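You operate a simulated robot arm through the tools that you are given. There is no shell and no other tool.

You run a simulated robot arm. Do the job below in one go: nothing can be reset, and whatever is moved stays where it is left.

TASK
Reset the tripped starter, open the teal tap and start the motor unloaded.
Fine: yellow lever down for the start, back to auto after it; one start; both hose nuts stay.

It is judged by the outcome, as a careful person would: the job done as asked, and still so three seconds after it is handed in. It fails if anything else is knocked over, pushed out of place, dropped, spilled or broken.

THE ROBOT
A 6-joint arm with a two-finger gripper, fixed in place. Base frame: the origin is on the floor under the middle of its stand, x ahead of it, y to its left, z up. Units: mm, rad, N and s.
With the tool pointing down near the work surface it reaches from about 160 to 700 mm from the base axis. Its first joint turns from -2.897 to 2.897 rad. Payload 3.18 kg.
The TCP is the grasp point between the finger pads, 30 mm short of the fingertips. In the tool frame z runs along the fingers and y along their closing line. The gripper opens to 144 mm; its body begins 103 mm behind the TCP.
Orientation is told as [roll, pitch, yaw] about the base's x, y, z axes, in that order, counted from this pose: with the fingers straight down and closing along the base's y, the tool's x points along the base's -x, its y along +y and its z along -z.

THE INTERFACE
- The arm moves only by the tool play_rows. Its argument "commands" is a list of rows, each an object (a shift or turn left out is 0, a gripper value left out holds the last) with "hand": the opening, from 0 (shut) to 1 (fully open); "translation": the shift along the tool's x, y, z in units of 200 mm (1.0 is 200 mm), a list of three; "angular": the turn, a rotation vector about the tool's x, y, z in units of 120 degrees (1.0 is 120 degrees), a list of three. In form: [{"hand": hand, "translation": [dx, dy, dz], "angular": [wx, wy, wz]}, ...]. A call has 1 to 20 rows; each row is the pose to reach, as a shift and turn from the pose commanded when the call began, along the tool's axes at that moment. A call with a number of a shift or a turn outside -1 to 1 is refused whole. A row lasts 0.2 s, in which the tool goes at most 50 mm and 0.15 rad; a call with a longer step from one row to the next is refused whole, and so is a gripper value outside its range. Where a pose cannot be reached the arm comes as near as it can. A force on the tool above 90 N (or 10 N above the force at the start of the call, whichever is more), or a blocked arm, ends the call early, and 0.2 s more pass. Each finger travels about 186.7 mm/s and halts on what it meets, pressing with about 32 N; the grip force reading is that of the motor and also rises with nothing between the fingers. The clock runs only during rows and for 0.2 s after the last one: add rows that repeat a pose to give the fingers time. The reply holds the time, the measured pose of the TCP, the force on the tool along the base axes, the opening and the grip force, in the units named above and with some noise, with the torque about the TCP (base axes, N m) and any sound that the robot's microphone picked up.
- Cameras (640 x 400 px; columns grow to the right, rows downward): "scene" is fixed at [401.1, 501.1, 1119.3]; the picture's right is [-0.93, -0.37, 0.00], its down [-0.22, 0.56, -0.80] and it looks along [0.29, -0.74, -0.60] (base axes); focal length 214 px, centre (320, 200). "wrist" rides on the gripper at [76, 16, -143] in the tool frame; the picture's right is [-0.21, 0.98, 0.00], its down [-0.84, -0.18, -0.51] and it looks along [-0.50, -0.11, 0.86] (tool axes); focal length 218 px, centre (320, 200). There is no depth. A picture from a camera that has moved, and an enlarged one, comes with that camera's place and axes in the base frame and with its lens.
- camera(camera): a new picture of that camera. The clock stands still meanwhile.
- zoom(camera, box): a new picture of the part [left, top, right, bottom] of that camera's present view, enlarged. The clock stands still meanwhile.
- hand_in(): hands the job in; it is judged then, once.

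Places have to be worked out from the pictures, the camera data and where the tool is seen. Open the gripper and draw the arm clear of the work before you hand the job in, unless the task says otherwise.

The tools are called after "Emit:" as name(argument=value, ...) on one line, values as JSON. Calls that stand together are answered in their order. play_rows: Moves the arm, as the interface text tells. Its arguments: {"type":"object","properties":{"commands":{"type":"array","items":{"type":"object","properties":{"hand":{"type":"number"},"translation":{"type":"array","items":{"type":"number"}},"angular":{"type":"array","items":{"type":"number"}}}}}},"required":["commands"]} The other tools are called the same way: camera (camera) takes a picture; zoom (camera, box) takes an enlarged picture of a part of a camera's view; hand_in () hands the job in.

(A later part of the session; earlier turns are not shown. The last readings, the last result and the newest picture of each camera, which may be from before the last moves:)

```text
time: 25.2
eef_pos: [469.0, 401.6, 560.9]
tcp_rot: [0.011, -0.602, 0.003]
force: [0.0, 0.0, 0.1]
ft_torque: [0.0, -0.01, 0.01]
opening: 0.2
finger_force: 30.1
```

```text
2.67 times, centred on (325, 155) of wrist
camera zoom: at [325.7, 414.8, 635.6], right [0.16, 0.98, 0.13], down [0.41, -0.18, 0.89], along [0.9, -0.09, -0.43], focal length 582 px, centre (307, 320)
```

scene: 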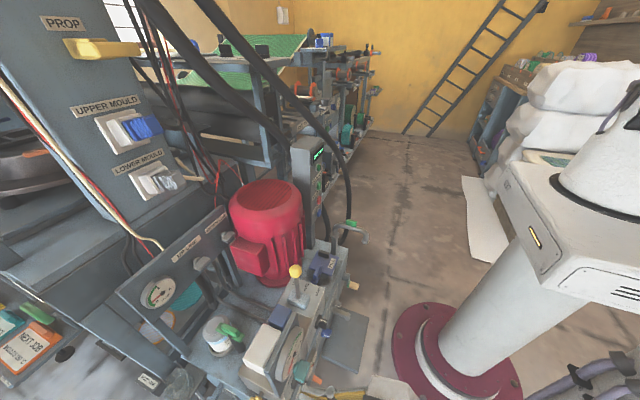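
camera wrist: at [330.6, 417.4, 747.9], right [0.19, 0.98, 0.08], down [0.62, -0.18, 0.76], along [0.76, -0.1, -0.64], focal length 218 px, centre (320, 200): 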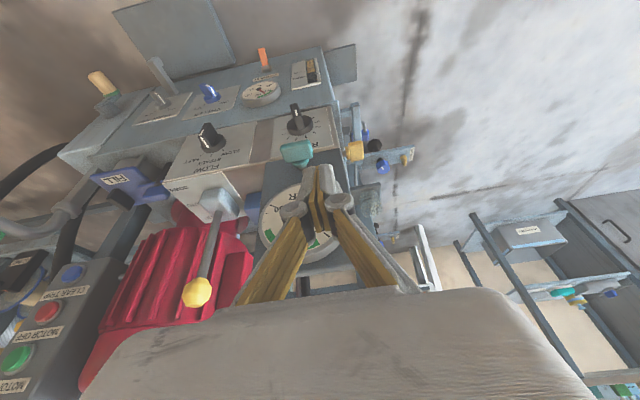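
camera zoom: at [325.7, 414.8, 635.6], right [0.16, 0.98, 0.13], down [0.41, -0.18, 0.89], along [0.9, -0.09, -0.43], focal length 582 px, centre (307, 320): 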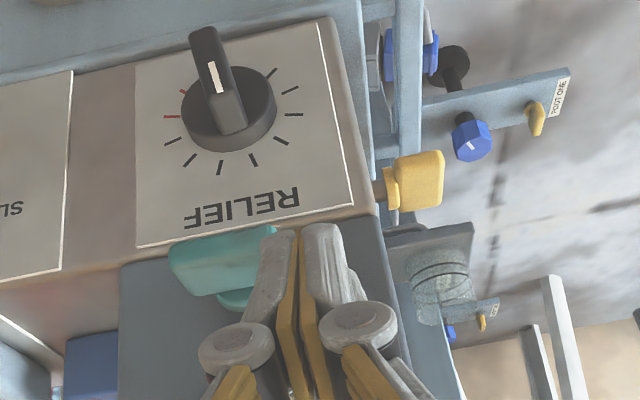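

No contact yet at tip z≈536. I continue down 6 mm.

Emit:
play_rows(commands=[{"hand": 0, "translation": [0.0085, 0, 0.0124]}, {"translation": [0.017, 0, 0.0247]}])

Emit:
zoom(camera="wrist", box=[250, 80, 400, 230])

```text
time: 25.8
eef_pos: [469.1, 401.9, 555.5]
tcp_rot: [0.014, -0.602, 0.003]
force: [-0.7, 4.0, 1.3]
ft_torque: [0.07, 0.01, 0.03]
opening: 0.3
finger_force: 30.5
```

```text
2.67 times, centred on (325, 155) of wrist
camera zoom: at [326.0, 415.3, 630.2], right [0.16, 0.98, 0.13], down [0.41, -0.19, 0.89], along [0.9, -0.09, -0.43], focal length 582 px, centre (307, 320)
```

zoom: 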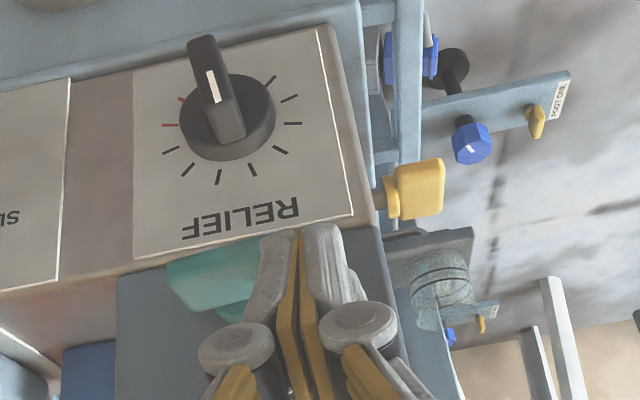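

Contact shows mostly sideways (+4 N in y), so the finger is catching the paddle's end face rather than its top. I lift 15 mm, shift 8 mm toward the axis and come down again.

Emit:
play_rows(commands=[{"hand": 0, "translation": [-0.0425, 0, -0.0618]}, {"translation": [-0.0425, -0.04, -0.0618]}, {"translation": [-0.0283, -0.04, -0.0412]}, {"translation": [-0.0142, -0.04, -0.0206]}, {"translation": [-0.0028, -0.04, -0.0041]}])

Emit:
zoom(camera="wrist", box=[250, 80, 400, 230])

```text
time: 27.0
eef_pos: [469.3, 393.9, 558.0]
tcp_rot: [0.014, -0.6, 0.004]
force: [-1.9, -0.7, 3.4]
ft_torque: [0.01, -0.02, -0.02]
opening: 0.1
finger_force: 30.8
```

```text
2.67 times, centred on (325, 155) of wrist
camera zoom: at [325.9, 407.0, 631.4], right [0.16, 0.98, 0.13], down [0.41, -0.18, 0.89], along [0.9, -0.09, -0.43], focal length 582 px, centre (307, 320)
```

zoom: 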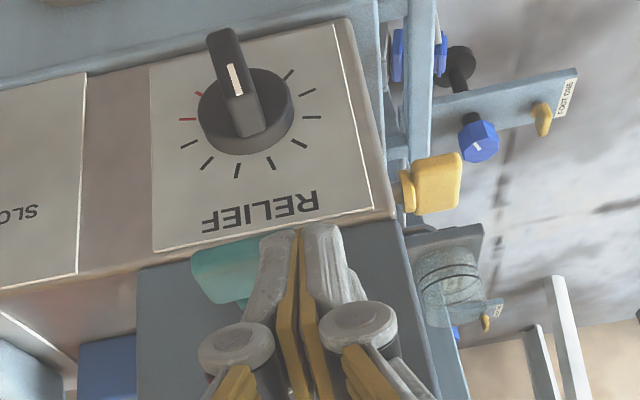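

Now the contact is on top (3.4 N up). I press down 5 mm and watch for rotation or a stop.

Emit:
play_rows(commands=[{"hand": 0, "translation": [0.0071, 0, 0.0103]}, {"translation": [0.0142, 0, 0.0206]}])

Emit:
zoom(camera="wrist", box=[250, 80, 400, 230])

```text
time: 27.6
eef_pos: [469.0, 392.8, 552.8]
tcp_rot: [0.014, -0.601, 0.005]
force: [-2.9, 5.6, 2.9]
ft_torque: [0.09, 0.06, 0.02]
opening: 0.0
finger_force: 31.1
```

```text
2.67 times, centred on (325, 155) of wrist
camera zoom: at [325.8, 407.0, 625.9], right [0.16, 0.98, 0.13], down [0.41, -0.18, 0.89], along [0.9, -0.09, -0.43], focal length 582 px, centre (307, 320)
```

zoom: 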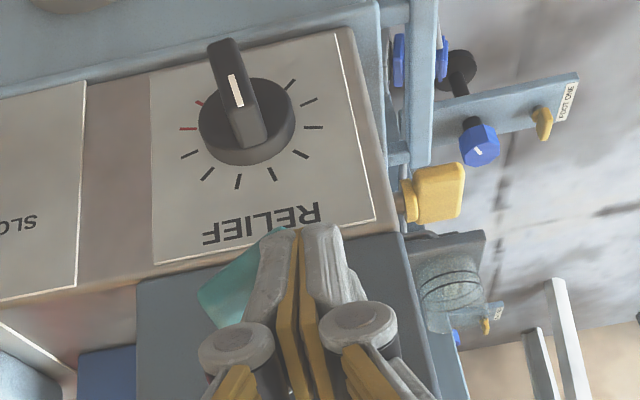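

The paddle is turning easily in this direction (about 6 N). I keep pushing down another 8 mm.

Emit:
play_rows(commands=[{"hand": 0, "translation": [0.0085, 0, 0.0124]}, {"translation": [0.017, 0, 0.0247]}, {"translation": [0.0226, 0, 0.033]}])

Emit:
zoom(camera="wrist", box=[250, 80, 400, 230])

```text
time: 28.4
eef_pos: [469.0, 393.3, 544.1]
tcp_rot: [0.012, -0.6, 0.003]
force: [1.5, 2.4, 1.8]
ft_torque: [0.0, -0.05, 0.01]
opening: 0.0
finger_force: 30.3
```

```text
2.67 times, centred on (325, 155) of wrist
camera zoom: at [327.0, 406.6, 618.3], right [0.16, 0.98, 0.13], down [0.41, -0.18, 0.89], along [0.9, -0.09, -0.43], focal length 582 px, centre (307, 320)
```

zoom: 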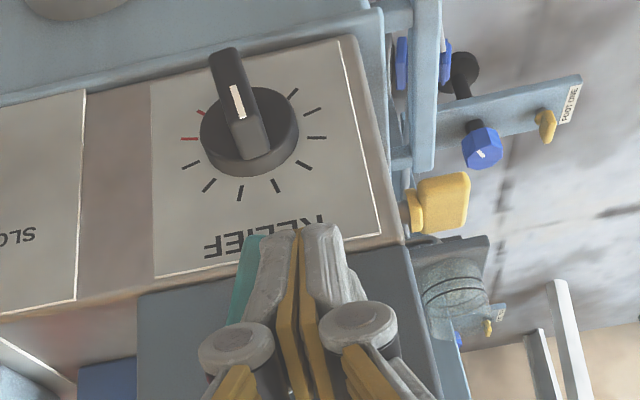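

The paddle is now close to vertical. I step away sideways, lift, open to about 60 mm, and centre over the tap axis at y≈375 to square it with a grip.

Emit:
play_rows(commands=[{"hand": 0, "translation": [0, 0.03, 0]}, {"translation": [-0.0708, 0.03, -0.103]}, {"translation": [-0.1415, 0, -0.206]}, {"hand": 0.42, "translation": [-0.1415, -0.09, -0.206]}, {"hand": 0.42, "translation": [-0.1415, -0.09, -0.206]}, {"hand": 0.42, "translation": [-0.1415, -0.09, -0.206]}])

Emit:
zoom(camera="wrist", box=[240, 60, 420, 220])

Emit:
zoom(camera="scene", box=[240, 300, 400, 400])

```text
time: 29.8
eef_pos: [469.5, 374.7, 593.3]
tcp_rot: [0.013, -0.6, 0.003]
force: [-0.2, 0.0, -0.4]
ft_torque: [0.01, 0.0, 0.01]
opening: 60.8
finger_force: 0.0
```

```text
2.50 times, centred on (330, 140) of wrist
camera zoom: at [326.5, 387.7, 667.6], right [0.16, 0.98, 0.13], down [0.41, -0.18, 0.89], along [0.9, -0.09, -0.43], focal length 546 px, centre (295, 350)
```

zoom: 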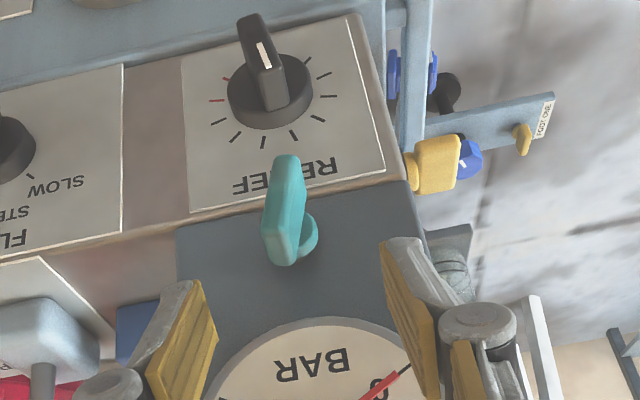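

```text
4.00 times, centred on (320, 350) of scene
camera zoom: at [401.1, 501.1, 1119.3], right [-0.93, -0.37, 0.0], down [-0.22, 0.56, -0.8], along [0.29, -0.74, -0.6], focal length 858 px, centre (320, -400)
```

zoom: 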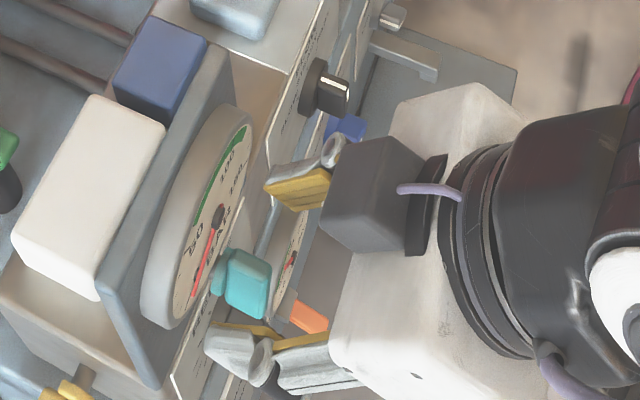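

The paddle now stands about 83° round, slightly short of vertical. I descend with the open fingers straddling it and close to square it up.

Emit:
play_rows(commands=[{"hand": 0.42, "translation": [0.0566, 0, 0.0824]}, {"hand": 0.42, "translation": [0.113, 0, 0.165]}, {"hand": 0.42, "translation": [0.167, 0, 0.243]}, {"hand": 0.42, "translation": [0.167, 0, 0.243]}])

Emit:
zoom(camera="wrist", box=[240, 60, 420, 220])

```text
time: 30.8
eef_pos: [470.1, 375.3, 535.1]
tcp_rot: [0.012, -0.599, 0.003]
force: [-0.3, -0.5, 0.4]
ft_torque: [-0.03, 0.02, 0.01]
opening: 60.5
finger_force: 0.2
```

```text
2.50 times, centred on (330, 140) of wrist
camera zoom: at [327.0, 388.3, 608.9], right [0.16, 0.98, 0.13], down [0.41, -0.18, 0.89], along [0.9, -0.09, -0.43], focal length 546 px, centre (295, 350)
```

zoom: 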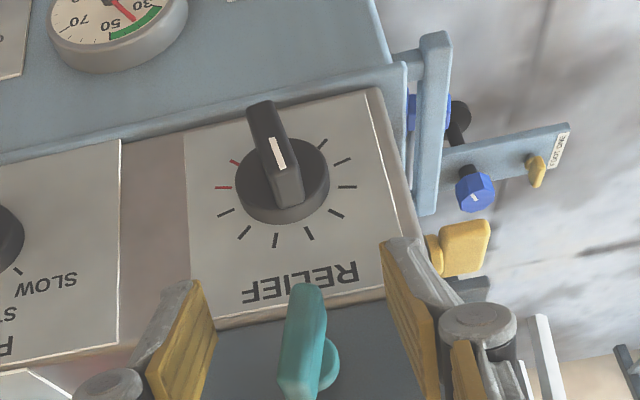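

The paddle is centred between the pads. I close gradually onto it.

Emit:
play_rows(commands=[{"hand": 0.3}, {"hand": 0.22}, {"hand": 0.17}, {"hand": 0.13}, {"hand": 0.1}, {"hand": 0.07}, {"hand": 0.05}, {"hand": 0.05}])

Emit:
zoom(camera="wrist", box=[240, 60, 420, 220])

```text
time: 32.6
eef_pos: [470.1, 374.5, 534.4]
tcp_rot: [0.011, -0.601, 0.003]
force: [-0.6, -2.8, 1.4]
ft_torque: [0.09, 0.0, -0.24]
opening: 10.9
finger_force: 41.0
```

```text
2.50 times, centred on (330, 140) of wrist
camera zoom: at [327.0, 388.1, 609.1], right [0.16, 0.98, 0.13], down [0.41, -0.18, 0.89], along [0.9, -0.09, -0.43], focal length 546 px, centre (295, 350)
```

zoom: 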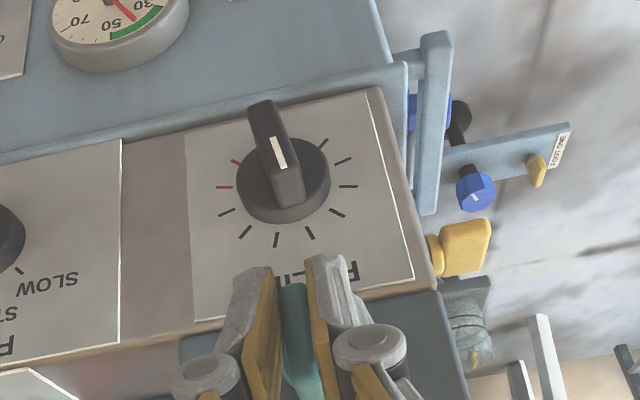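

Opening reads 10.9 mm with the paddle clamped upright, so it is squared to vertical. I open, lift straight up and check.

Emit:
play_rows(commands=[{"hand": 0.15}, {"hand": 0.3}, {"hand": 0.42}, {"hand": 0.42, "translation": [-0.0708, 0, -0.103]}, {"hand": 0.42, "translation": [-0.1415, 0, -0.206]}, {"hand": 0.42, "translation": [-0.212, 0, -0.309]}, {"hand": 0.42, "translation": [-0.212, 0, -0.309]}])

Emit:
zoom(camera="wrist", box=[240, 60, 420, 220])

Emit:
zoom(camera="scene", box=[240, 300, 400, 400])

```text
time: 34.2
eef_pos: [468.2, 374.6, 608.2]
tcp_rot: [0.013, -0.601, 0.001]
force: [0.9, 0.5, 0.1]
ft_torque: [-0.02, 0.0, -0.02]
opening: 60.7
finger_force: 0.0
```

```text
2.50 times, centred on (330, 140) of wrist
camera zoom: at [324.8, 386.7, 682.7], right [0.16, 0.98, 0.13], down [0.41, -0.18, 0.89], along [0.9, -0.09, -0.43], focal length 546 px, centre (295, 350)
```

zoom: 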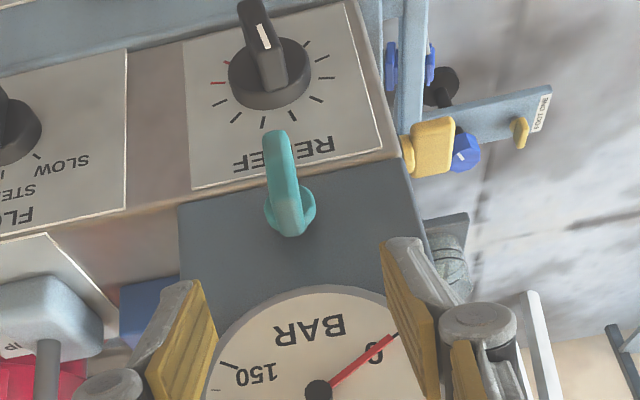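

```text
4.00 times, centred on (320, 350) of scene
camera zoom: at [401.1, 501.1, 1119.3], right [-0.93, -0.37, 0.0], down [-0.22, 0.56, -0.8], along [0.29, -0.74, -0.6], focal length 858 px, centre (320, -400)
```

zoom: 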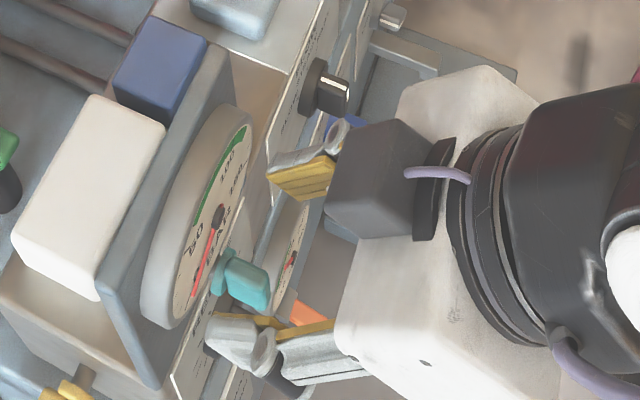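

The teal tap's handle is now vertical, in line with the gauge, and the RELIEF knob is untouched. Next is the yellow lever: I rise and move over toward it.

Emit:
play_rows(commands=[{"hand": 0.42, "translation": [-0.113, -0.03, -0.165], "angular": [0, 0.01, 0]}, {"translation": [-0.23, -0.1, -0.31], "angular": [0, 0.03, 0]}, {"translation": [-0.33, -0.18, -0.43], "angular": [0, 0.055, 0]}, {"translation": [-0.42, -0.28, -0.53], "angular": [0, 0.08, 0]}, {"translation": [-0.479, -0.375, -0.593], "angular": [0, 0.0955, 0]}, {"hand": 0.6, "translation": [-0.479, -0.375, -0.593], "angular": [0, 0.0955, 0]}])

Emit:
camera(camera="wrist")

Emit:
camera(camera="scene")

```text
time: 35.6
eef_pos: [481.2, 296.8, 759.5]
tcp_rot: [0.013, -0.401, 0.006]
force: [0.0, -0.1, -0.3]
ft_torque: [0.0, 0.01, 0.03]
opening: 86.5
finger_force: 0.0
```

```text
taken
camera wrist: at [356.9, 310.6, 860.4], right [0.18, 0.98, 0.09], down [0.58, -0.18, 0.79], along [0.79, -0.09, -0.6], focal length 218 px, centre (320, 200)
```

wrist: 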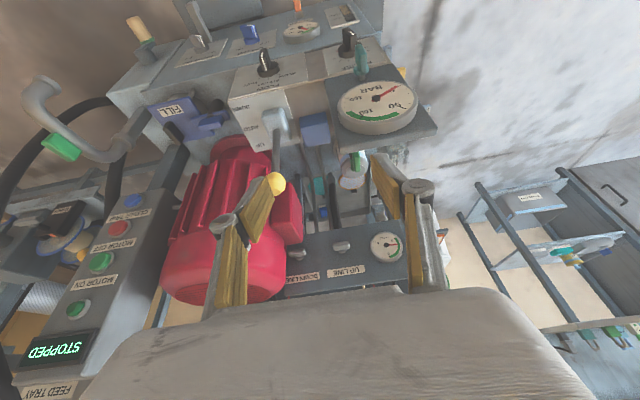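

```text
taken
```

scene: 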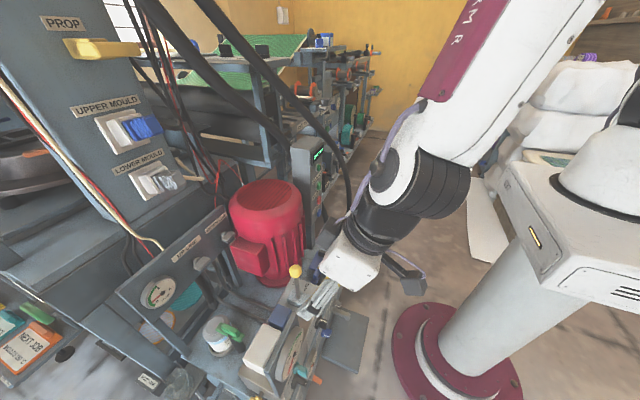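

The ball measures at (579, 224, 650). I move the open gripper above it.

Emit:
play_rows(commands=[{"hand": 0.45, "translation": [-0.081, -0.093, 0.095], "angular": [-0.001, 0.012, 0]}, {"translation": [-0.161, -0.185, 0.19], "angular": [-0.002, 0.024, 0]}, {"translation": [-0.242, -0.278, 0.286], "angular": [-0.003, 0.036, 0]}, {"translation": [-0.322, -0.37, 0.381], "angular": [-0.005, 0.048, 0]}, {"translation": [-0.322, -0.37, 0.381], "angular": [-0.005, 0.048, 0]}])

Emit:
camera(camera="wrist")

Emit:
zoom(camera="scene", box=[230, 180, 390, 340])

```text
time: 36.8
eef_pos: [573.6, 226.6, 713.0]
tcp_rot: [0.021, -0.3, 0.006]
force: [0.3, -0.5, -0.1]
ft_torque: [0.02, 0.01, 0.02]
opening: 64.7
finger_force: 0.0
```

```text
taken
camera wrist: at [458.0, 238.2, 828.1], right [0.19, 0.98, 0.08], down [0.66, -0.19, 0.73], along [0.73, -0.08, -0.68], focal length 218 px, centre (320, 200)
```

wrist: 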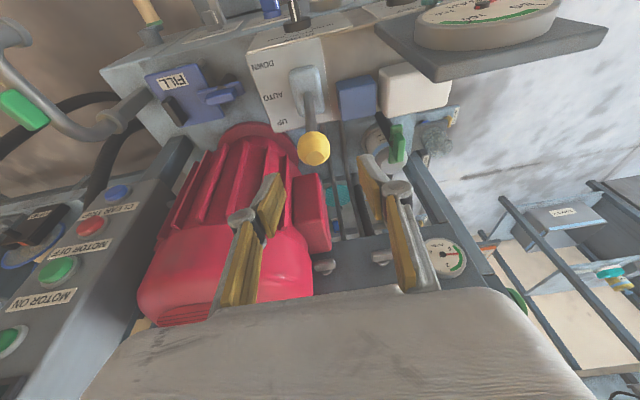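

```text
2.50 times, centred on (310, 260) of scene
camera zoom: at [401.1, 501.1, 1119.3], right [-0.93, -0.37, 0.0], down [-0.22, 0.56, -0.8], along [0.29, -0.74, -0.6], focal length 536 px, centre (345, 50)
```

zoom: 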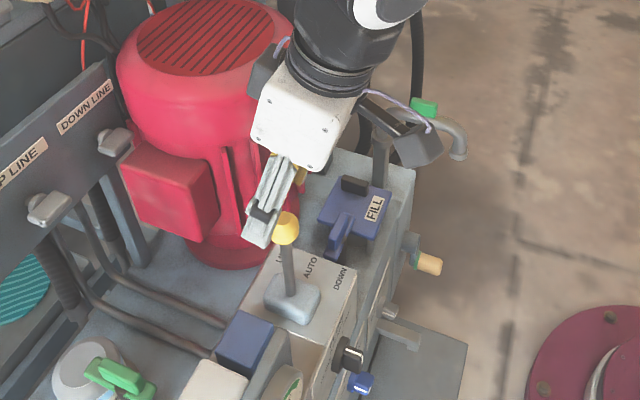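

The ball is centred between the fingers at (577, 225, 650). I descend 63 mm around it.

Emit:
play_rows(commands=[{"hand": 0.45, "translation": [0.024, -0.003, 0.1], "angular": [-0.003, 0, 0]}, {"translation": [0.048, -0.006, 0.2], "angular": [-0.006, 0, 0]}, {"translation": [0.072, -0.008, 0.3075], "angular": [-0.01, 0, 0]}, {"translation": [0.072, -0.008, 0.3075], "angular": [-0.01, 0, 0]}])

Emit:
camera(camera="wrist")

Emit:
zoom(camera="scene", box=[230, 180, 390, 340])

```text
time: 37.8
eef_pos: [577.7, 225.0, 649.9]
tcp_rot: [0.042, -0.301, 0.009]
force: [0.3, -0.2, 0.3]
ft_torque: [0.02, -0.01, 0.01]
opening: 64.9
finger_force: 0.1
```

```text
taken
camera wrist: at [462.9, 233.7, 764.0], right [0.18, 0.98, 0.1], down [0.66, -0.2, 0.73], along [0.73, -0.06, -0.68], focal length 218 px, centre (320, 200)
```

wrist: 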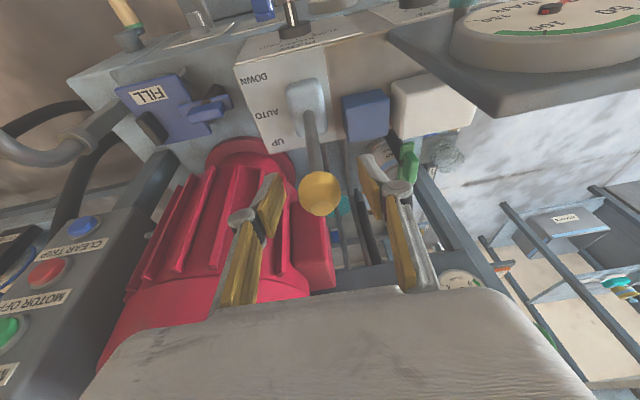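

```text
2.50 times, centred on (310, 260) of scene
camera zoom: at [401.1, 501.1, 1119.3], right [-0.93, -0.37, 0.0], down [-0.22, 0.56, -0.8], along [0.29, -0.74, -0.6], focal length 536 px, centre (345, 50)
```

zoom: 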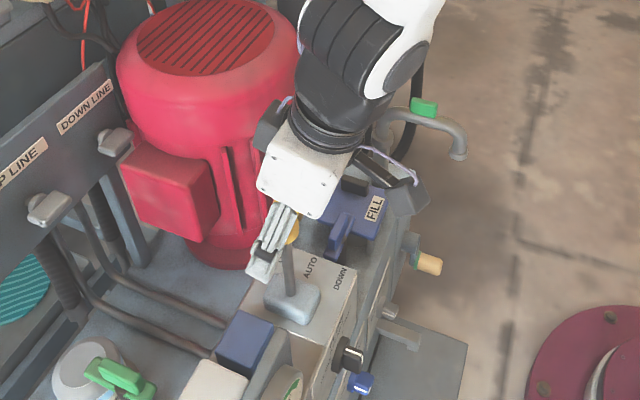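

The ball sits exactly at the grasp point. I close gently on it (also taking out the small roll).

Emit:
play_rows(commands=[{"hand": 0.35, "angular": [0.01, 0, 0]}, {"hand": 0.28, "angular": [0.02, 0, 0]}, {"hand": 0.24, "angular": [0.02, 0, 0]}, {"hand": 0.2, "angular": [0.02, 0, 0]}, {"hand": 0.16, "angular": [0.02, 0, 0]}, {"hand": 0.13, "angular": [0.02, 0, 0]}, {"hand": 0.13, "angular": [0.02, 0, 0]}])

Emit:
zoom(camera="wrist", box=[220, 60, 420, 260])

```text
time: 39.4
eef_pos: [577.1, 223.6, 650.6]
tcp_rot: [0.001, -0.3, 0.008]
force: [0.7, 2.9, -3.4]
ft_torque: [-0.02, -0.07, 0.0]
opening: 28.7
finger_force: 44.5
```

```text
2.00 times, centred on (320, 160) of wrist
camera zoom: at [462.1, 239.6, 764.0], right [0.19, 0.98, 0.06], down [0.66, -0.17, 0.73], along [0.73, -0.1, -0.68], focal length 436 px, centre (320, 280)
```

zoom: 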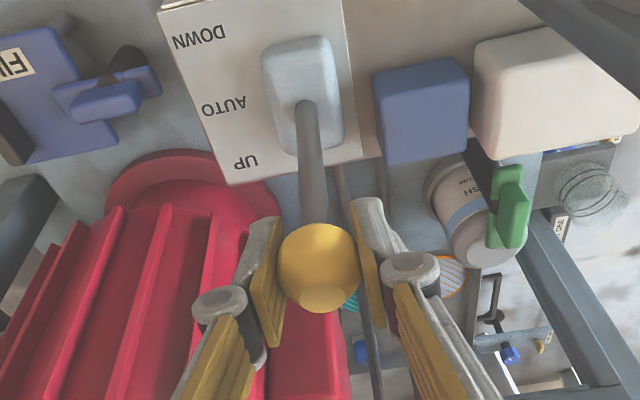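

The ball is held (28.7 mm). I pull it toward the robot (DOWN side, -x) 25 mm along its arc and read the force.

Emit:
play_rows(commands=[{"hand": 0.13, "translation": [0.048, 0, -0.0135]}, {"translation": [0.09, 0, -0.022]}, {"translation": [0.1225, 0, -0.0274]}, {"translation": [0.1225, 0, -0.0274]}])

Emit:
zoom(camera="wrist", box=[220, 60, 420, 260])

```text
time: 40.4
eef_pos: [552.3, 224.0, 649.9]
tcp_rot: [0.003, -0.302, 0.007]
force: [9.4, 3.5, 4.5]
ft_torque: [-0.06, -1.24, 0.01]
opening: 28.7
finger_force: 45.0
```

```text
2.00 times, centred on (320, 160) of wrist
camera zoom: at [437.2, 239.7, 762.7], right [0.19, 0.98, 0.06], down [0.66, -0.18, 0.73], along [0.73, -0.1, -0.68], focal length 436 px, centre (320, 280)
```

zoom: 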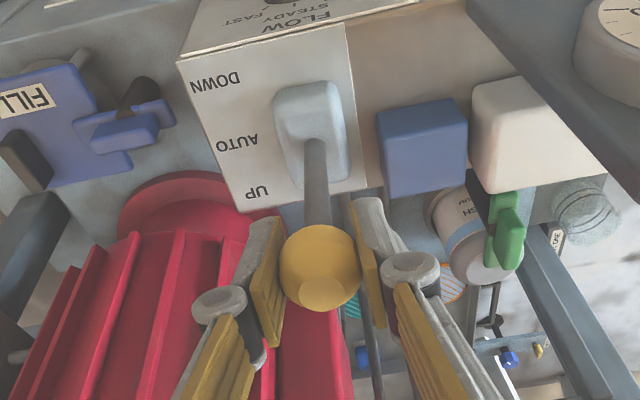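

The lever follows with about 9 N resistance. I continue another 25 mm along the arc, tilting the tool with it.

Emit:
play_rows(commands=[{"hand": 0.13, "translation": [0.045, 0, -0.0035], "angular": [0, -0.03, 0]}, {"translation": [0.09, 0, -0.0035], "angular": [0, -0.06, 0]}, {"translation": [0.13, 0, -0.0035], "angular": [0, -0.09, 0]}, {"translation": [0.13, 0, -0.0035], "angular": [0, -0.09, 0]}])

Emit:
zoom(camera="wrist", box=[220, 60, 420, 260])

Emit:
zoom(camera="scene", box=[230, 200, 390, 340])

```text
time: 41.4
eef_pos: [524.9, 222.6, 640.0]
tcp_rot: [-0.001, -0.487, 0.008]
force: [0.0, 21.7, -8.9]
ft_torque: [-0.21, 0.14, -0.03]
opening: 32.9
finger_force: 11.5
out of reach, approached as far as the arm can: row 1, 2
```

```text
2.00 times, centred on (320, 160) of wrist
camera zoom: at [391.6, 238.1, 730.3], right [0.18, 0.98, 0.1], down [0.51, -0.17, 0.84], along [0.84, -0.1, -0.53], focal length 436 px, centre (320, 280)
```

zoom: 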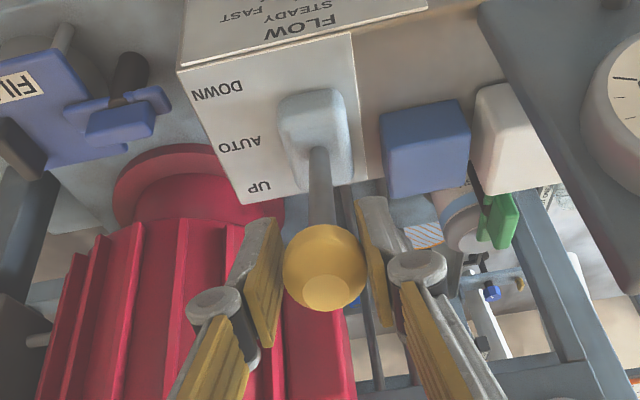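

```text
2.86 times, centred on (310, 270) of scene
camera zoom: at [401.1, 501.1, 1119.3], right [-0.93, -0.37, 0.0], down [-0.22, 0.56, -0.8], along [0.29, -0.74, -0.6], focal length 613 px, centre (349, 0)
```

zoom: 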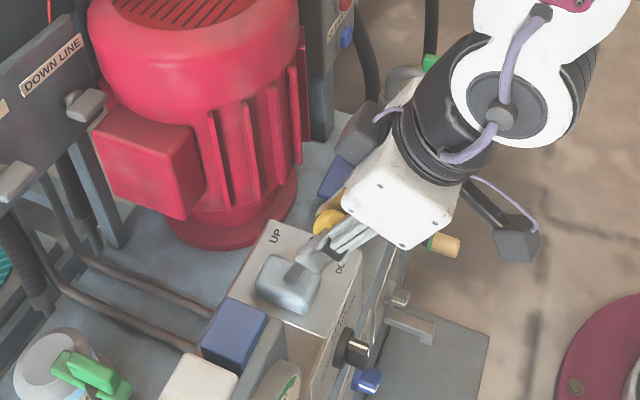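

The force reads 22 N sideways and the opening grew a little; I let things settle one moment and re-read.

Emit:
play_rows(commands=[{"hand": 0.13}, {"hand": 0.13}])

Emit:
zoom(camera="wrist", box=[270, 100, 370, 230])

```text
time: 42.0
eef_pos: [526.5, 224.8, 640.9]
tcp_rot: [-0.001, -0.489, 0.007]
force: [1.5, 16.6, -8.8]
ft_torque: [-0.13, 0.04, -0.02]
opening: 30.3
finger_force: 9.0
```

```text
3.08 times, centred on (320, 165) of wrist
camera zoom: at [392.3, 239.2, 731.5], right [0.18, 0.98, 0.1], down [0.51, -0.18, 0.84], along [0.84, -0.1, -0.53], focal length 672 px, centre (320, 308)
```

zoom: 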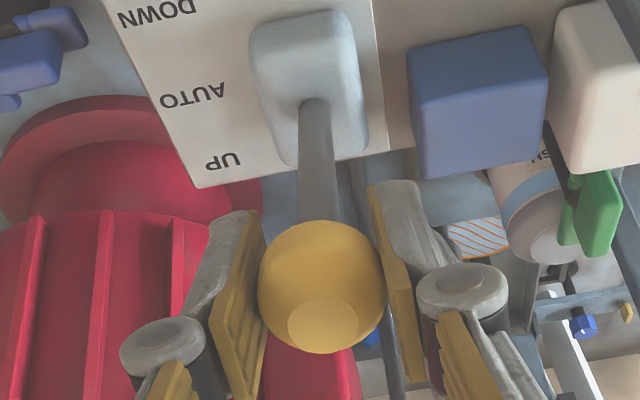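

The ball is still between the pads and the x force has dropped to about 1.5 N, so the lever is probably past its detent. I go 12 mm further to feel for the DOWN stop.

Emit:
play_rows(commands=[{"hand": 0.13, "translation": [0.022, 0, -0.001]}, {"translation": [0.045, 0, -0.001]}, {"translation": [0.067, 0, -0.002]}, {"translation": [0.067, 0, -0.002]}])

Emit:
zoom(camera="wrist", box=[220, 60, 420, 260])

Emit:
zoom(camera="scene", box=[230, 200, 390, 340])

```text
time: 43.0
eef_pos: [516.0, 223.7, 636.1]
tcp_rot: [-0.008, -0.488, 0.01]
force: [6.1, 0.6, 6.8]
ft_torque: [-0.02, -1.29, -0.01]
opening: 28.9
finger_force: 45.0
```

```text
2.00 times, centred on (320, 160) of wrist
camera zoom: at [381.8, 240.6, 727.1], right [0.18, 0.98, 0.09], down [0.51, -0.17, 0.84], along [0.84, -0.1, -0.53], focal length 436 px, centre (320, 280)
```

zoom: 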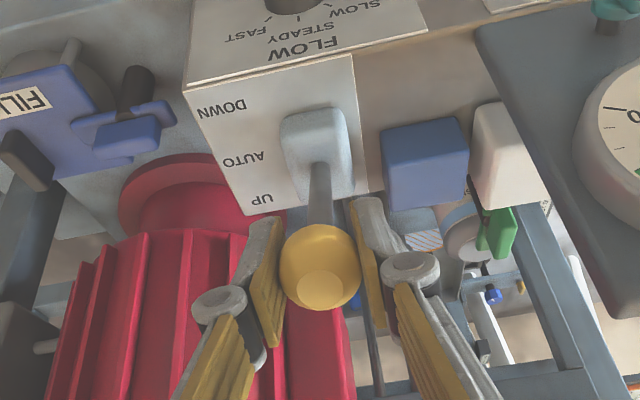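

```text
2.86 times, centred on (310, 270) of scene
camera zoom: at [401.1, 501.1, 1119.3], right [-0.93, -0.37, 0.0], down [-0.22, 0.56, -0.8], along [0.29, -0.74, -0.6], focal length 613 px, centre (349, 0)
```

zoom: 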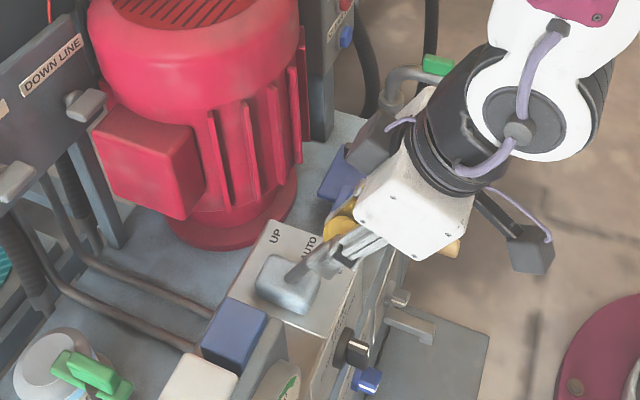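

No hard stop yet at about 26°. I go another 12 mm.

Emit:
play_rows(commands=[{"hand": 0.13, "translation": [0.022, 0, -0.001]}, {"translation": [0.045, 0, -0.001]}, {"translation": [0.068, 0, 0.0]}, {"translation": [0.068, 0, 0.0]}])

Emit:
zoom(camera="wrist", box=[220, 60, 420, 260])

```text
time: 44.0
eef_pos: [509.9, 224.0, 633.3]
tcp_rot: [-0.014, -0.483, 0.004]
force: [10.8, -56.0, 14.3]
ft_torque: [-0.09, 0.14, -0.07]
opening: 28.9
finger_force: 45.0
out of reach, approached as far as the arm can: row 2, 3, 4
```

```text
2.00 times, centred on (320, 160) of wrist
camera zoom: at [376.5, 242.4, 723.9], right [0.19, 0.98, 0.09], down [0.51, -0.17, 0.84], along [0.84, -0.11, -0.53], focal length 436 px, centre (320, 280)
```

zoom: 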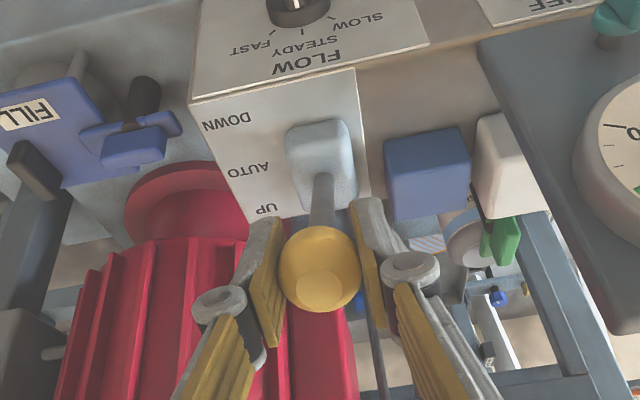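

The arm hit its inner limit there (side force -56 N). I reduce the tool tilt to about -0.2, which moves the wrist outward and should relieve it.

Emit:
play_rows(commands=[{"hand": 0.13, "translation": [-0.005, -0.01, 0], "angular": [0, 0.05, 0]}, {"translation": [-0.005, -0.02, 0], "angular": [0, 0.1, 0]}, {"translation": [-0.005, -0.02, 0], "angular": [0, 0.14, 0]}, {"translation": [-0.005, -0.02, 0], "angular": [0, 0.14, 0]}])

Emit:
zoom(camera="wrist", box=[220, 60, 420, 260])

```text
time: 45.0
eef_pos: [515.1, 224.2, 634.8]
tcp_rot: [-0.014, -0.23, 0.03]
force: [10.0, -10.2, -9.3]
ft_torque: [-0.04, -1.1, 0.18]
opening: 29.6
finger_force: 45.4
out of reach, approached as far as the arm can: row 3, 4
```

```text
2.00 times, centred on (320, 160) of wrist
camera zoom: at [407.4, 239.5, 756.4], right [0.18, 0.98, 0.03], down [0.71, -0.15, 0.69], along [0.68, -0.1, -0.72], focal length 436 px, centre (320, 280)
```

zoom: 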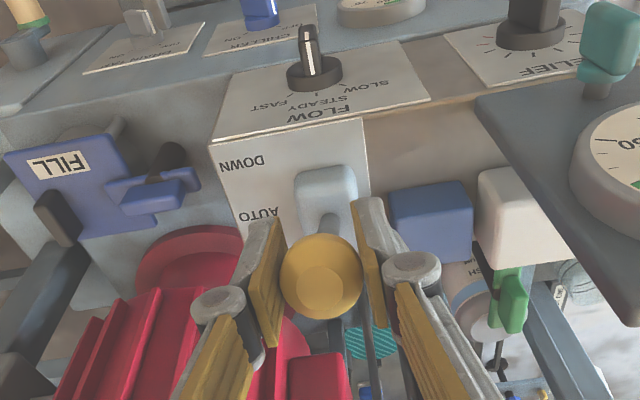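

I release the ball gently to see whether the lever stays in DOWN by itself.

Emit:
play_rows(commands=[{"hand": 0.2}, {"hand": 0.25}, {"hand": 0.35}, {"hand": 0.45}, {"hand": 0.45}])

Emit:
zoom(camera="wrist", box=[220, 60, 420, 260])

Emit:
zoom(camera="scene", box=[230, 200, 390, 340])

```text
time: 46.2
eef_pos: [511.0, 222.4, 635.0]
tcp_rot: [-0.014, -0.222, 0.01]
force: [0.2, 0.7, 0.5]
ft_torque: [0.03, 0.02, -0.01]
opening: 65.0
finger_force: 0.0
```

```text
2.00 times, centred on (320, 160) of wrist
camera zoom: at [405.8, 239.2, 756.4], right [0.2, 0.98, 0.03], down [0.71, -0.17, 0.68], along [0.68, -0.11, -0.73], focal length 436 px, centre (320, 280)
```

zoom: 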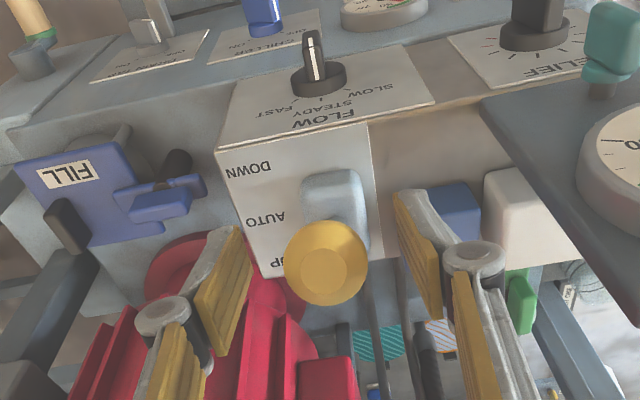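

```text
2.86 times, centred on (310, 270) of scene
camera zoom: at [401.1, 501.1, 1119.3], right [-0.93, -0.37, 0.0], down [-0.22, 0.56, -0.8], along [0.29, -0.74, -0.6], focal length 613 px, centre (349, 0)
```

zoom: 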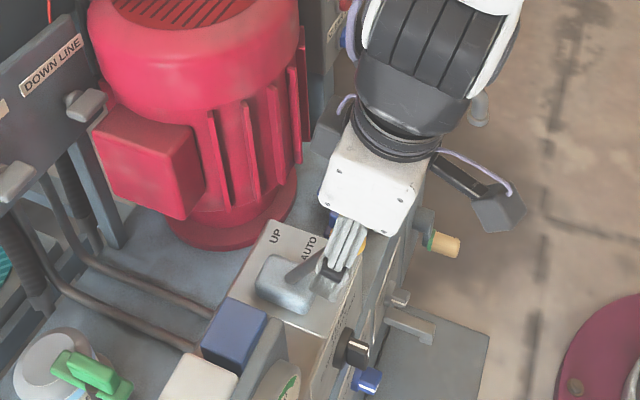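

The lever stays leaning at about 27° toward DOWN. I lift clear to look at its position properly.

Emit:
play_rows(commands=[{"hand": 0.45, "translation": [-0.037, 0, -0.1625]}, {"translation": [-0.073, 0, -0.325]}, {"translation": [-0.11, 0, -0.4875]}, {"translation": [-0.11, 0, -0.4875]}])

Emit:
camera(camera="wrist")

Emit:
zoom(camera="scene", box=[270, 230, 370, 330])

```text
time: 47.2
eef_pos: [513.3, 223.5, 734.0]
tcp_rot: [0.0, -0.195, 0.01]
force: [-0.5, 0.4, 0.4]
ft_torque: [0.0, 0.01, -0.02]
opening: 64.8
finger_force: 0.0
```

```text
taken
camera wrist: at [411.6, 237.7, 859.5], right [0.2, 0.98, 0.04], down [0.73, -0.17, 0.66], along [0.65, -0.1, -0.75], focal length 218 px, centre (320, 200)
```

wrist: 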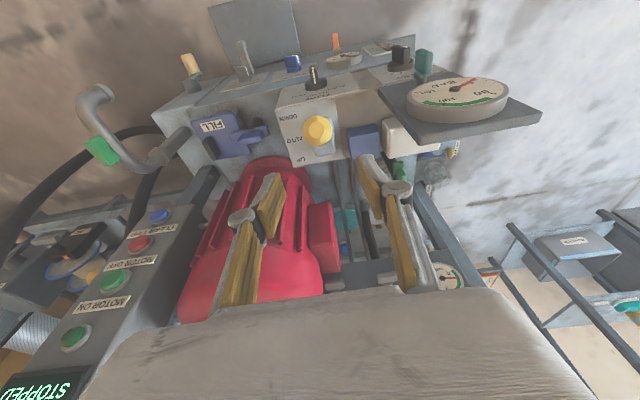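

```text
4.00 times, centred on (320, 280) of scene
camera zoom: at [401.1, 501.1, 1119.3], right [-0.93, -0.37, 0.0], down [-0.22, 0.56, -0.8], along [0.29, -0.74, -0.6], focal length 858 px, centre (320, -120)
```

zoom: 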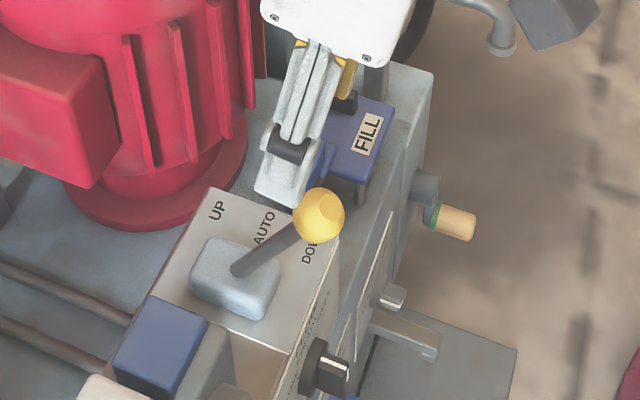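

The ball is now near (510, 224, 634), i.e. about 26° toward DOWN. To confirm it's fully home I'll nudge it from the far side with closed fingers, so I first position behind it.

Emit:
play_rows(commands=[{"hand": 0.2, "translation": [-0.06, 0, 0.012], "angular": [0, 0.03, 0]}, {"hand": 0, "translation": [-0.13, 0, 0.025], "angular": [0, 0.06, 0]}, {"hand": 0, "translation": [-0.2, 0, 0.04], "angular": [0, 0.093, 0]}, {"hand": 0, "translation": [-0.2, 0, 0.04], "angular": [0, 0.093, 0]}])

Emit:
camera(camera="wrist")

```text
time: 48.2
eef_pos: [554.5, 223.3, 733.4]
tcp_rot: [0.0, -0.002, 0.01]
force: [0.3, 0.2, 0.0]
ft_torque: [-0.02, 0.03, 0.04]
opening: 0.0
finger_force: 30.5
```

```text
taken
camera wrist: at [479.0, 238.2, 875.9], right [0.2, 0.98, 0.0], down [0.84, -0.17, 0.51], along [0.5, -0.1, -0.86], focal length 218 px, centre (320, 200)
```

wrist: 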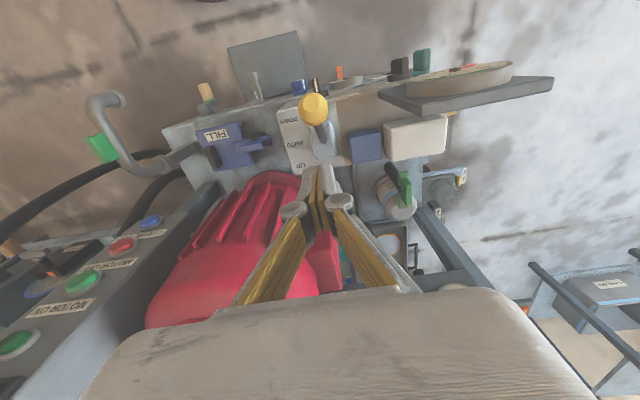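

Fingers are behind the ball. I lower them to ball height, still clear of it.

Emit:
play_rows(commands=[{"hand": 0, "translation": [0, 0.002, 0.16]}, {"translation": [0, 0.004, 0.32]}, {"translation": [0, 0.005, 0.47]}, {"translation": [0, 0.005, 0.47]}])

Emit:
camera(camera="wrist")

Emit:
zoom(camera="scene", box=[270, 230, 370, 330])

```text
time: 49.2
eef_pos: [554.4, 224.7, 641.5]
tcp_rot: [0.0, 0.001, 0.009]
force: [-0.1, -0.3, 1.2]
ft_torque: [0.03, -0.02, -0.01]
opening: 0.1
finger_force: 30.7
```

```text
taken
camera wrist: at [478.7, 240.1, 782.5], right [0.2, 0.98, 0.0], down [0.84, -0.17, 0.51], along [0.5, -0.1, -0.86], focal length 218 px, centre (320, 200)
```

wrist: 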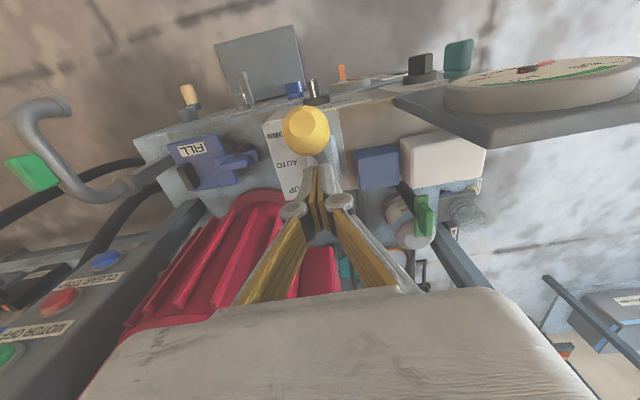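

```text
4.00 times, centred on (320, 280) of scene
camera zoom: at [401.1, 501.1, 1119.3], right [-0.93, -0.37, 0.0], down [-0.22, 0.56, -0.8], along [0.29, -0.74, -0.6], focal length 858 px, centre (320, -120)
```

zoom: 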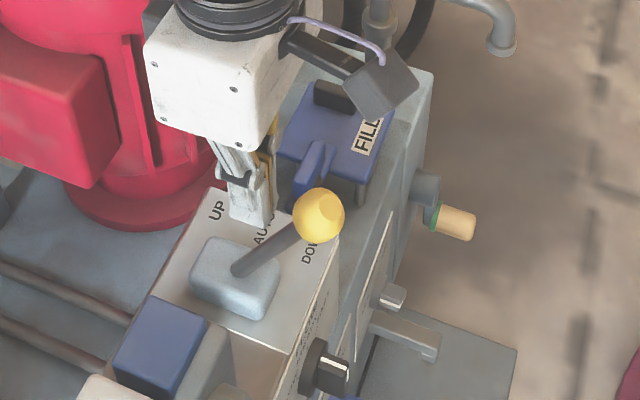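

The ball is at x≈510. I approach it from behind: 12 mm, then small steps.

Emit:
play_rows(commands=[{"hand": 0, "translation": [0.03, 0, 0]}, {"translation": [0.06, 0, 0]}, {"translation": [0.075, 0, 0]}, {"translation": [0.085, 0, 0]}])

```text
time: 50.2
eef_pos: [539.7, 223.9, 640.8]
tcp_rot: [0.002, -0.003, 0.01]
force: [13.6, -0.6, 0.8]
ft_torque: [0.04, -0.34, -0.01]
opening: 0.3
finger_force: 30.4
```

Contact at x≈540 with 13.6 N. I push 4 mm more to see whether it gives.

Emit:
play_rows(commands=[{"hand": 0, "translation": [0.01, 0, 0]}, {"translation": [0.02, 0, 0]}, {"translation": [0.02, 0, 0]}])

Emit:
zoom(camera="scene", box=[270, 230, 370, 330])

```text
time: 51.0
eef_pos: [538.9, 224.2, 641.5]
tcp_rot: [0.006, -0.014, 0.009]
force: [36.8, -12.8, 13.1]
ft_torque: [-0.47, -0.87, 0.08]
opening: 5.9
finger_force: 30.9
```

```text
4.00 times, centred on (320, 280) of scene
camera zoom: at [401.1, 501.1, 1119.3], right [-0.93, -0.37, 0.0], down [-0.22, 0.56, -0.8], along [0.29, -0.74, -0.6], focal length 858 px, centre (320, -120)
```

zoom: 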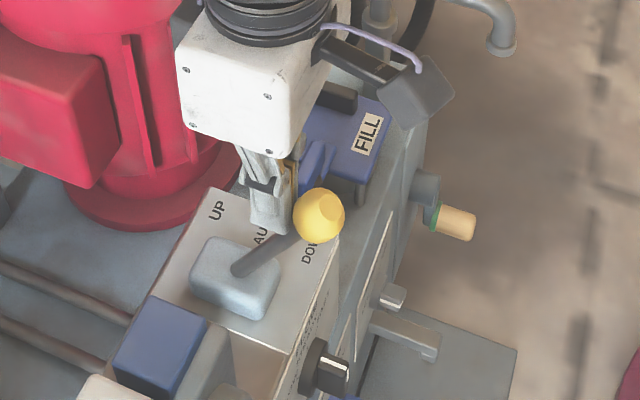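

The force climbs to 37 N with the ball not moving: the lever is hard against its DOWN stop. I back off and rise.

Emit:
play_rows(commands=[{"hand": 0, "translation": [-0.06, 0, 0]}, {"translation": [-0.13, 0, 0]}, {"translation": [-0.13, 0, -0.2]}, {"translation": [-0.13, 0, -0.4]}, {"translation": [-0.13, 0, -0.6]}, {"translation": [-0.13, 0, -0.6]}])

Emit:
camera(camera="scene")

```text
time: 52.4
eef_pos: [557.7, 222.2, 759.0]
tcp_rot: [0.0, 0.0, 0.007]
force: [-1.1, -0.1, 0.0]
ft_torque: [0.0, -0.01, 0.02]
opening: 0.0
finger_force: 31.2
```

```text
taken
```

scene: 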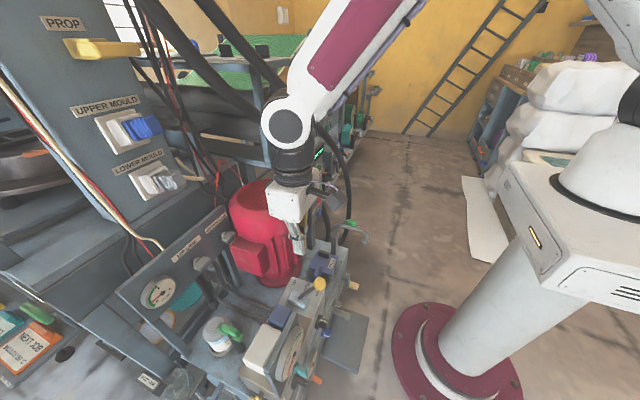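

All clear. I travel back toward the starter, tilting to 0.5 and yawing to -0.25 on the way.

Emit:
play_rows(commands=[{"hand": 0, "translation": [0.014, -0.134, -0.009], "angular": [0.005, -0.0395, 0.0195]}, {"translation": [0.028, -0.268, -0.018], "angular": [0.01, -0.079, 0.039]}, {"translation": [0.042, -0.402, -0.027], "angular": [0.015, -0.1185, 0.0585]}, {"translation": [0.057, -0.537, -0.037], "angular": [0.02, -0.158, 0.078]}, {"translation": [0.071, -0.671, -0.046], "angular": [0.025, -0.1975, 0.0975]}, {"translation": [0.085, -0.805, -0.055], "angular": [0.03, -0.237, 0.117]}, {"translation": [0.085, -0.805, -0.055], "angular": [0.03, -0.237, 0.117]}])

```text
time: 54.0
eef_pos: [533.9, 51.4, 767.7]
tcp_rot: [0.028, -0.474, -0.419]
force: [1.3, 2.0, 0.4]
ft_torque: [-0.24, 0.19, -0.13]
opening: 0.2
finger_force: 30.7
```

The pose reading seems mid-motion (yaw -0.42); I settle with a null row.

Emit:
play_rows(commands=[{"hand": 0}, {"hand": 0}])

Emit:
camera(camera="scene")

```text
time: 54.6
eef_pos: [544.0, 63.2, 770.7]
tcp_rot: [0.0, -0.499, -0.239]
force: [-0.1, 0.7, 0.3]
ft_torque: [-0.01, -0.05, -0.03]
opening: 0.0
finger_force: 30.6
```

```text
taken
```

scene: 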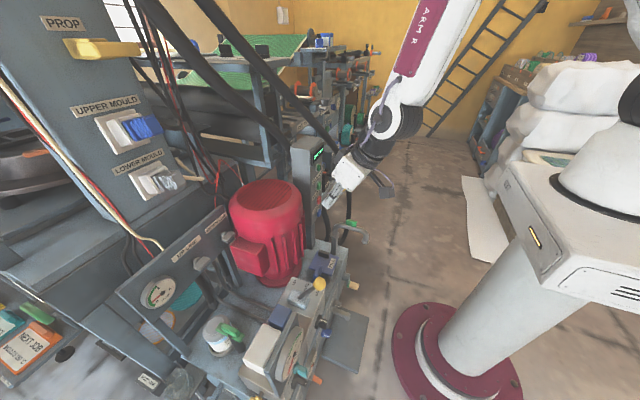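

Settled as commanded. I move to the hover in front of the green MOTOR ON button at about (575, -97, 712) with yaw -0.5.

Emit:
play_rows(commands=[{"hand": 0, "translation": [-0.031, -0.148, 0.084], "angular": [0.012, 0, 0.022]}, {"translation": [-0.063, -0.296, 0.169], "angular": [0.024, 0, 0.044]}, {"translation": [-0.094, -0.445, 0.253], "angular": [0.036, 0, 0.066]}, {"translation": [-0.126, -0.593, 0.337], "angular": [0.048, 0, 0.088]}, {"translation": [-0.157, -0.741, 0.4215], "angular": [0.0597, 0, 0.1094]}, {"translation": [-0.157, -0.741, 0.4215], "angular": [0.0597, 0, 0.1094]}, {"translation": [-0.157, -0.741, 0.4215], "angular": [0.0597, 0, 0.1094]}])

Emit:
camera(camera="wrist")

Emit:
zoom(camera="scene", box=[290, 130, 370, 230])

```text
time: 56.2
eef_pos: [576.4, -97.2, 711.1]
tcp_rot: [0.002, -0.499, -0.503]
force: [0.7, -0.2, -0.8]
ft_torque: [-0.02, -0.01, 0.0]
opening: 0.4
finger_force: 30.6
```

```text
taken
camera wrist: at [467.2, -17.8, 800.3], right [0.63, 0.77, 0.1], down [0.35, -0.4, 0.85], along [0.69, -0.5, -0.52], focal length 218 px, centre (320, 200)
```

wrist: 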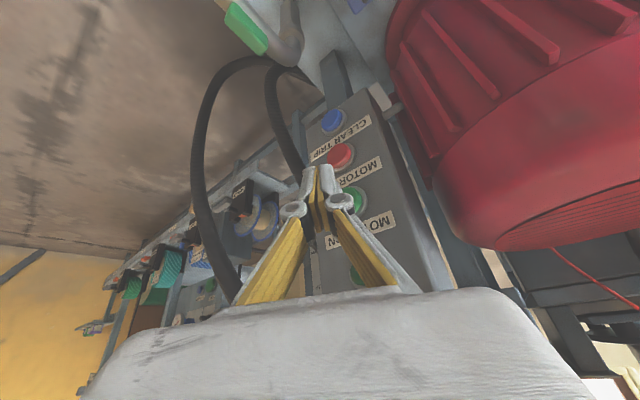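

```text
4.00 times, centred on (330, 180) of scene
camera zoom: at [401.1, 501.1, 1119.3], right [-0.93, -0.37, 0.0], down [-0.22, 0.56, -0.8], along [0.29, -0.74, -0.6], focal length 858 px, centre (280, 280)
```

zoom: 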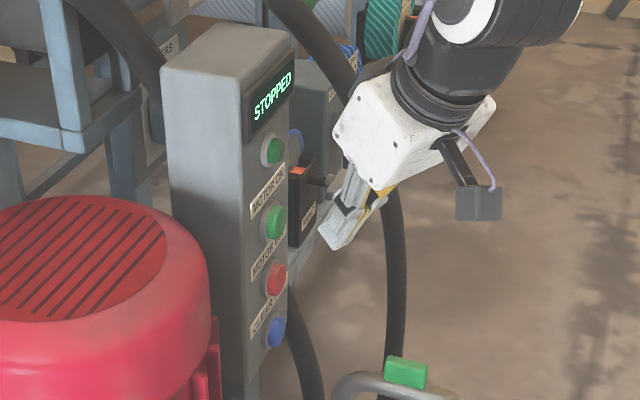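

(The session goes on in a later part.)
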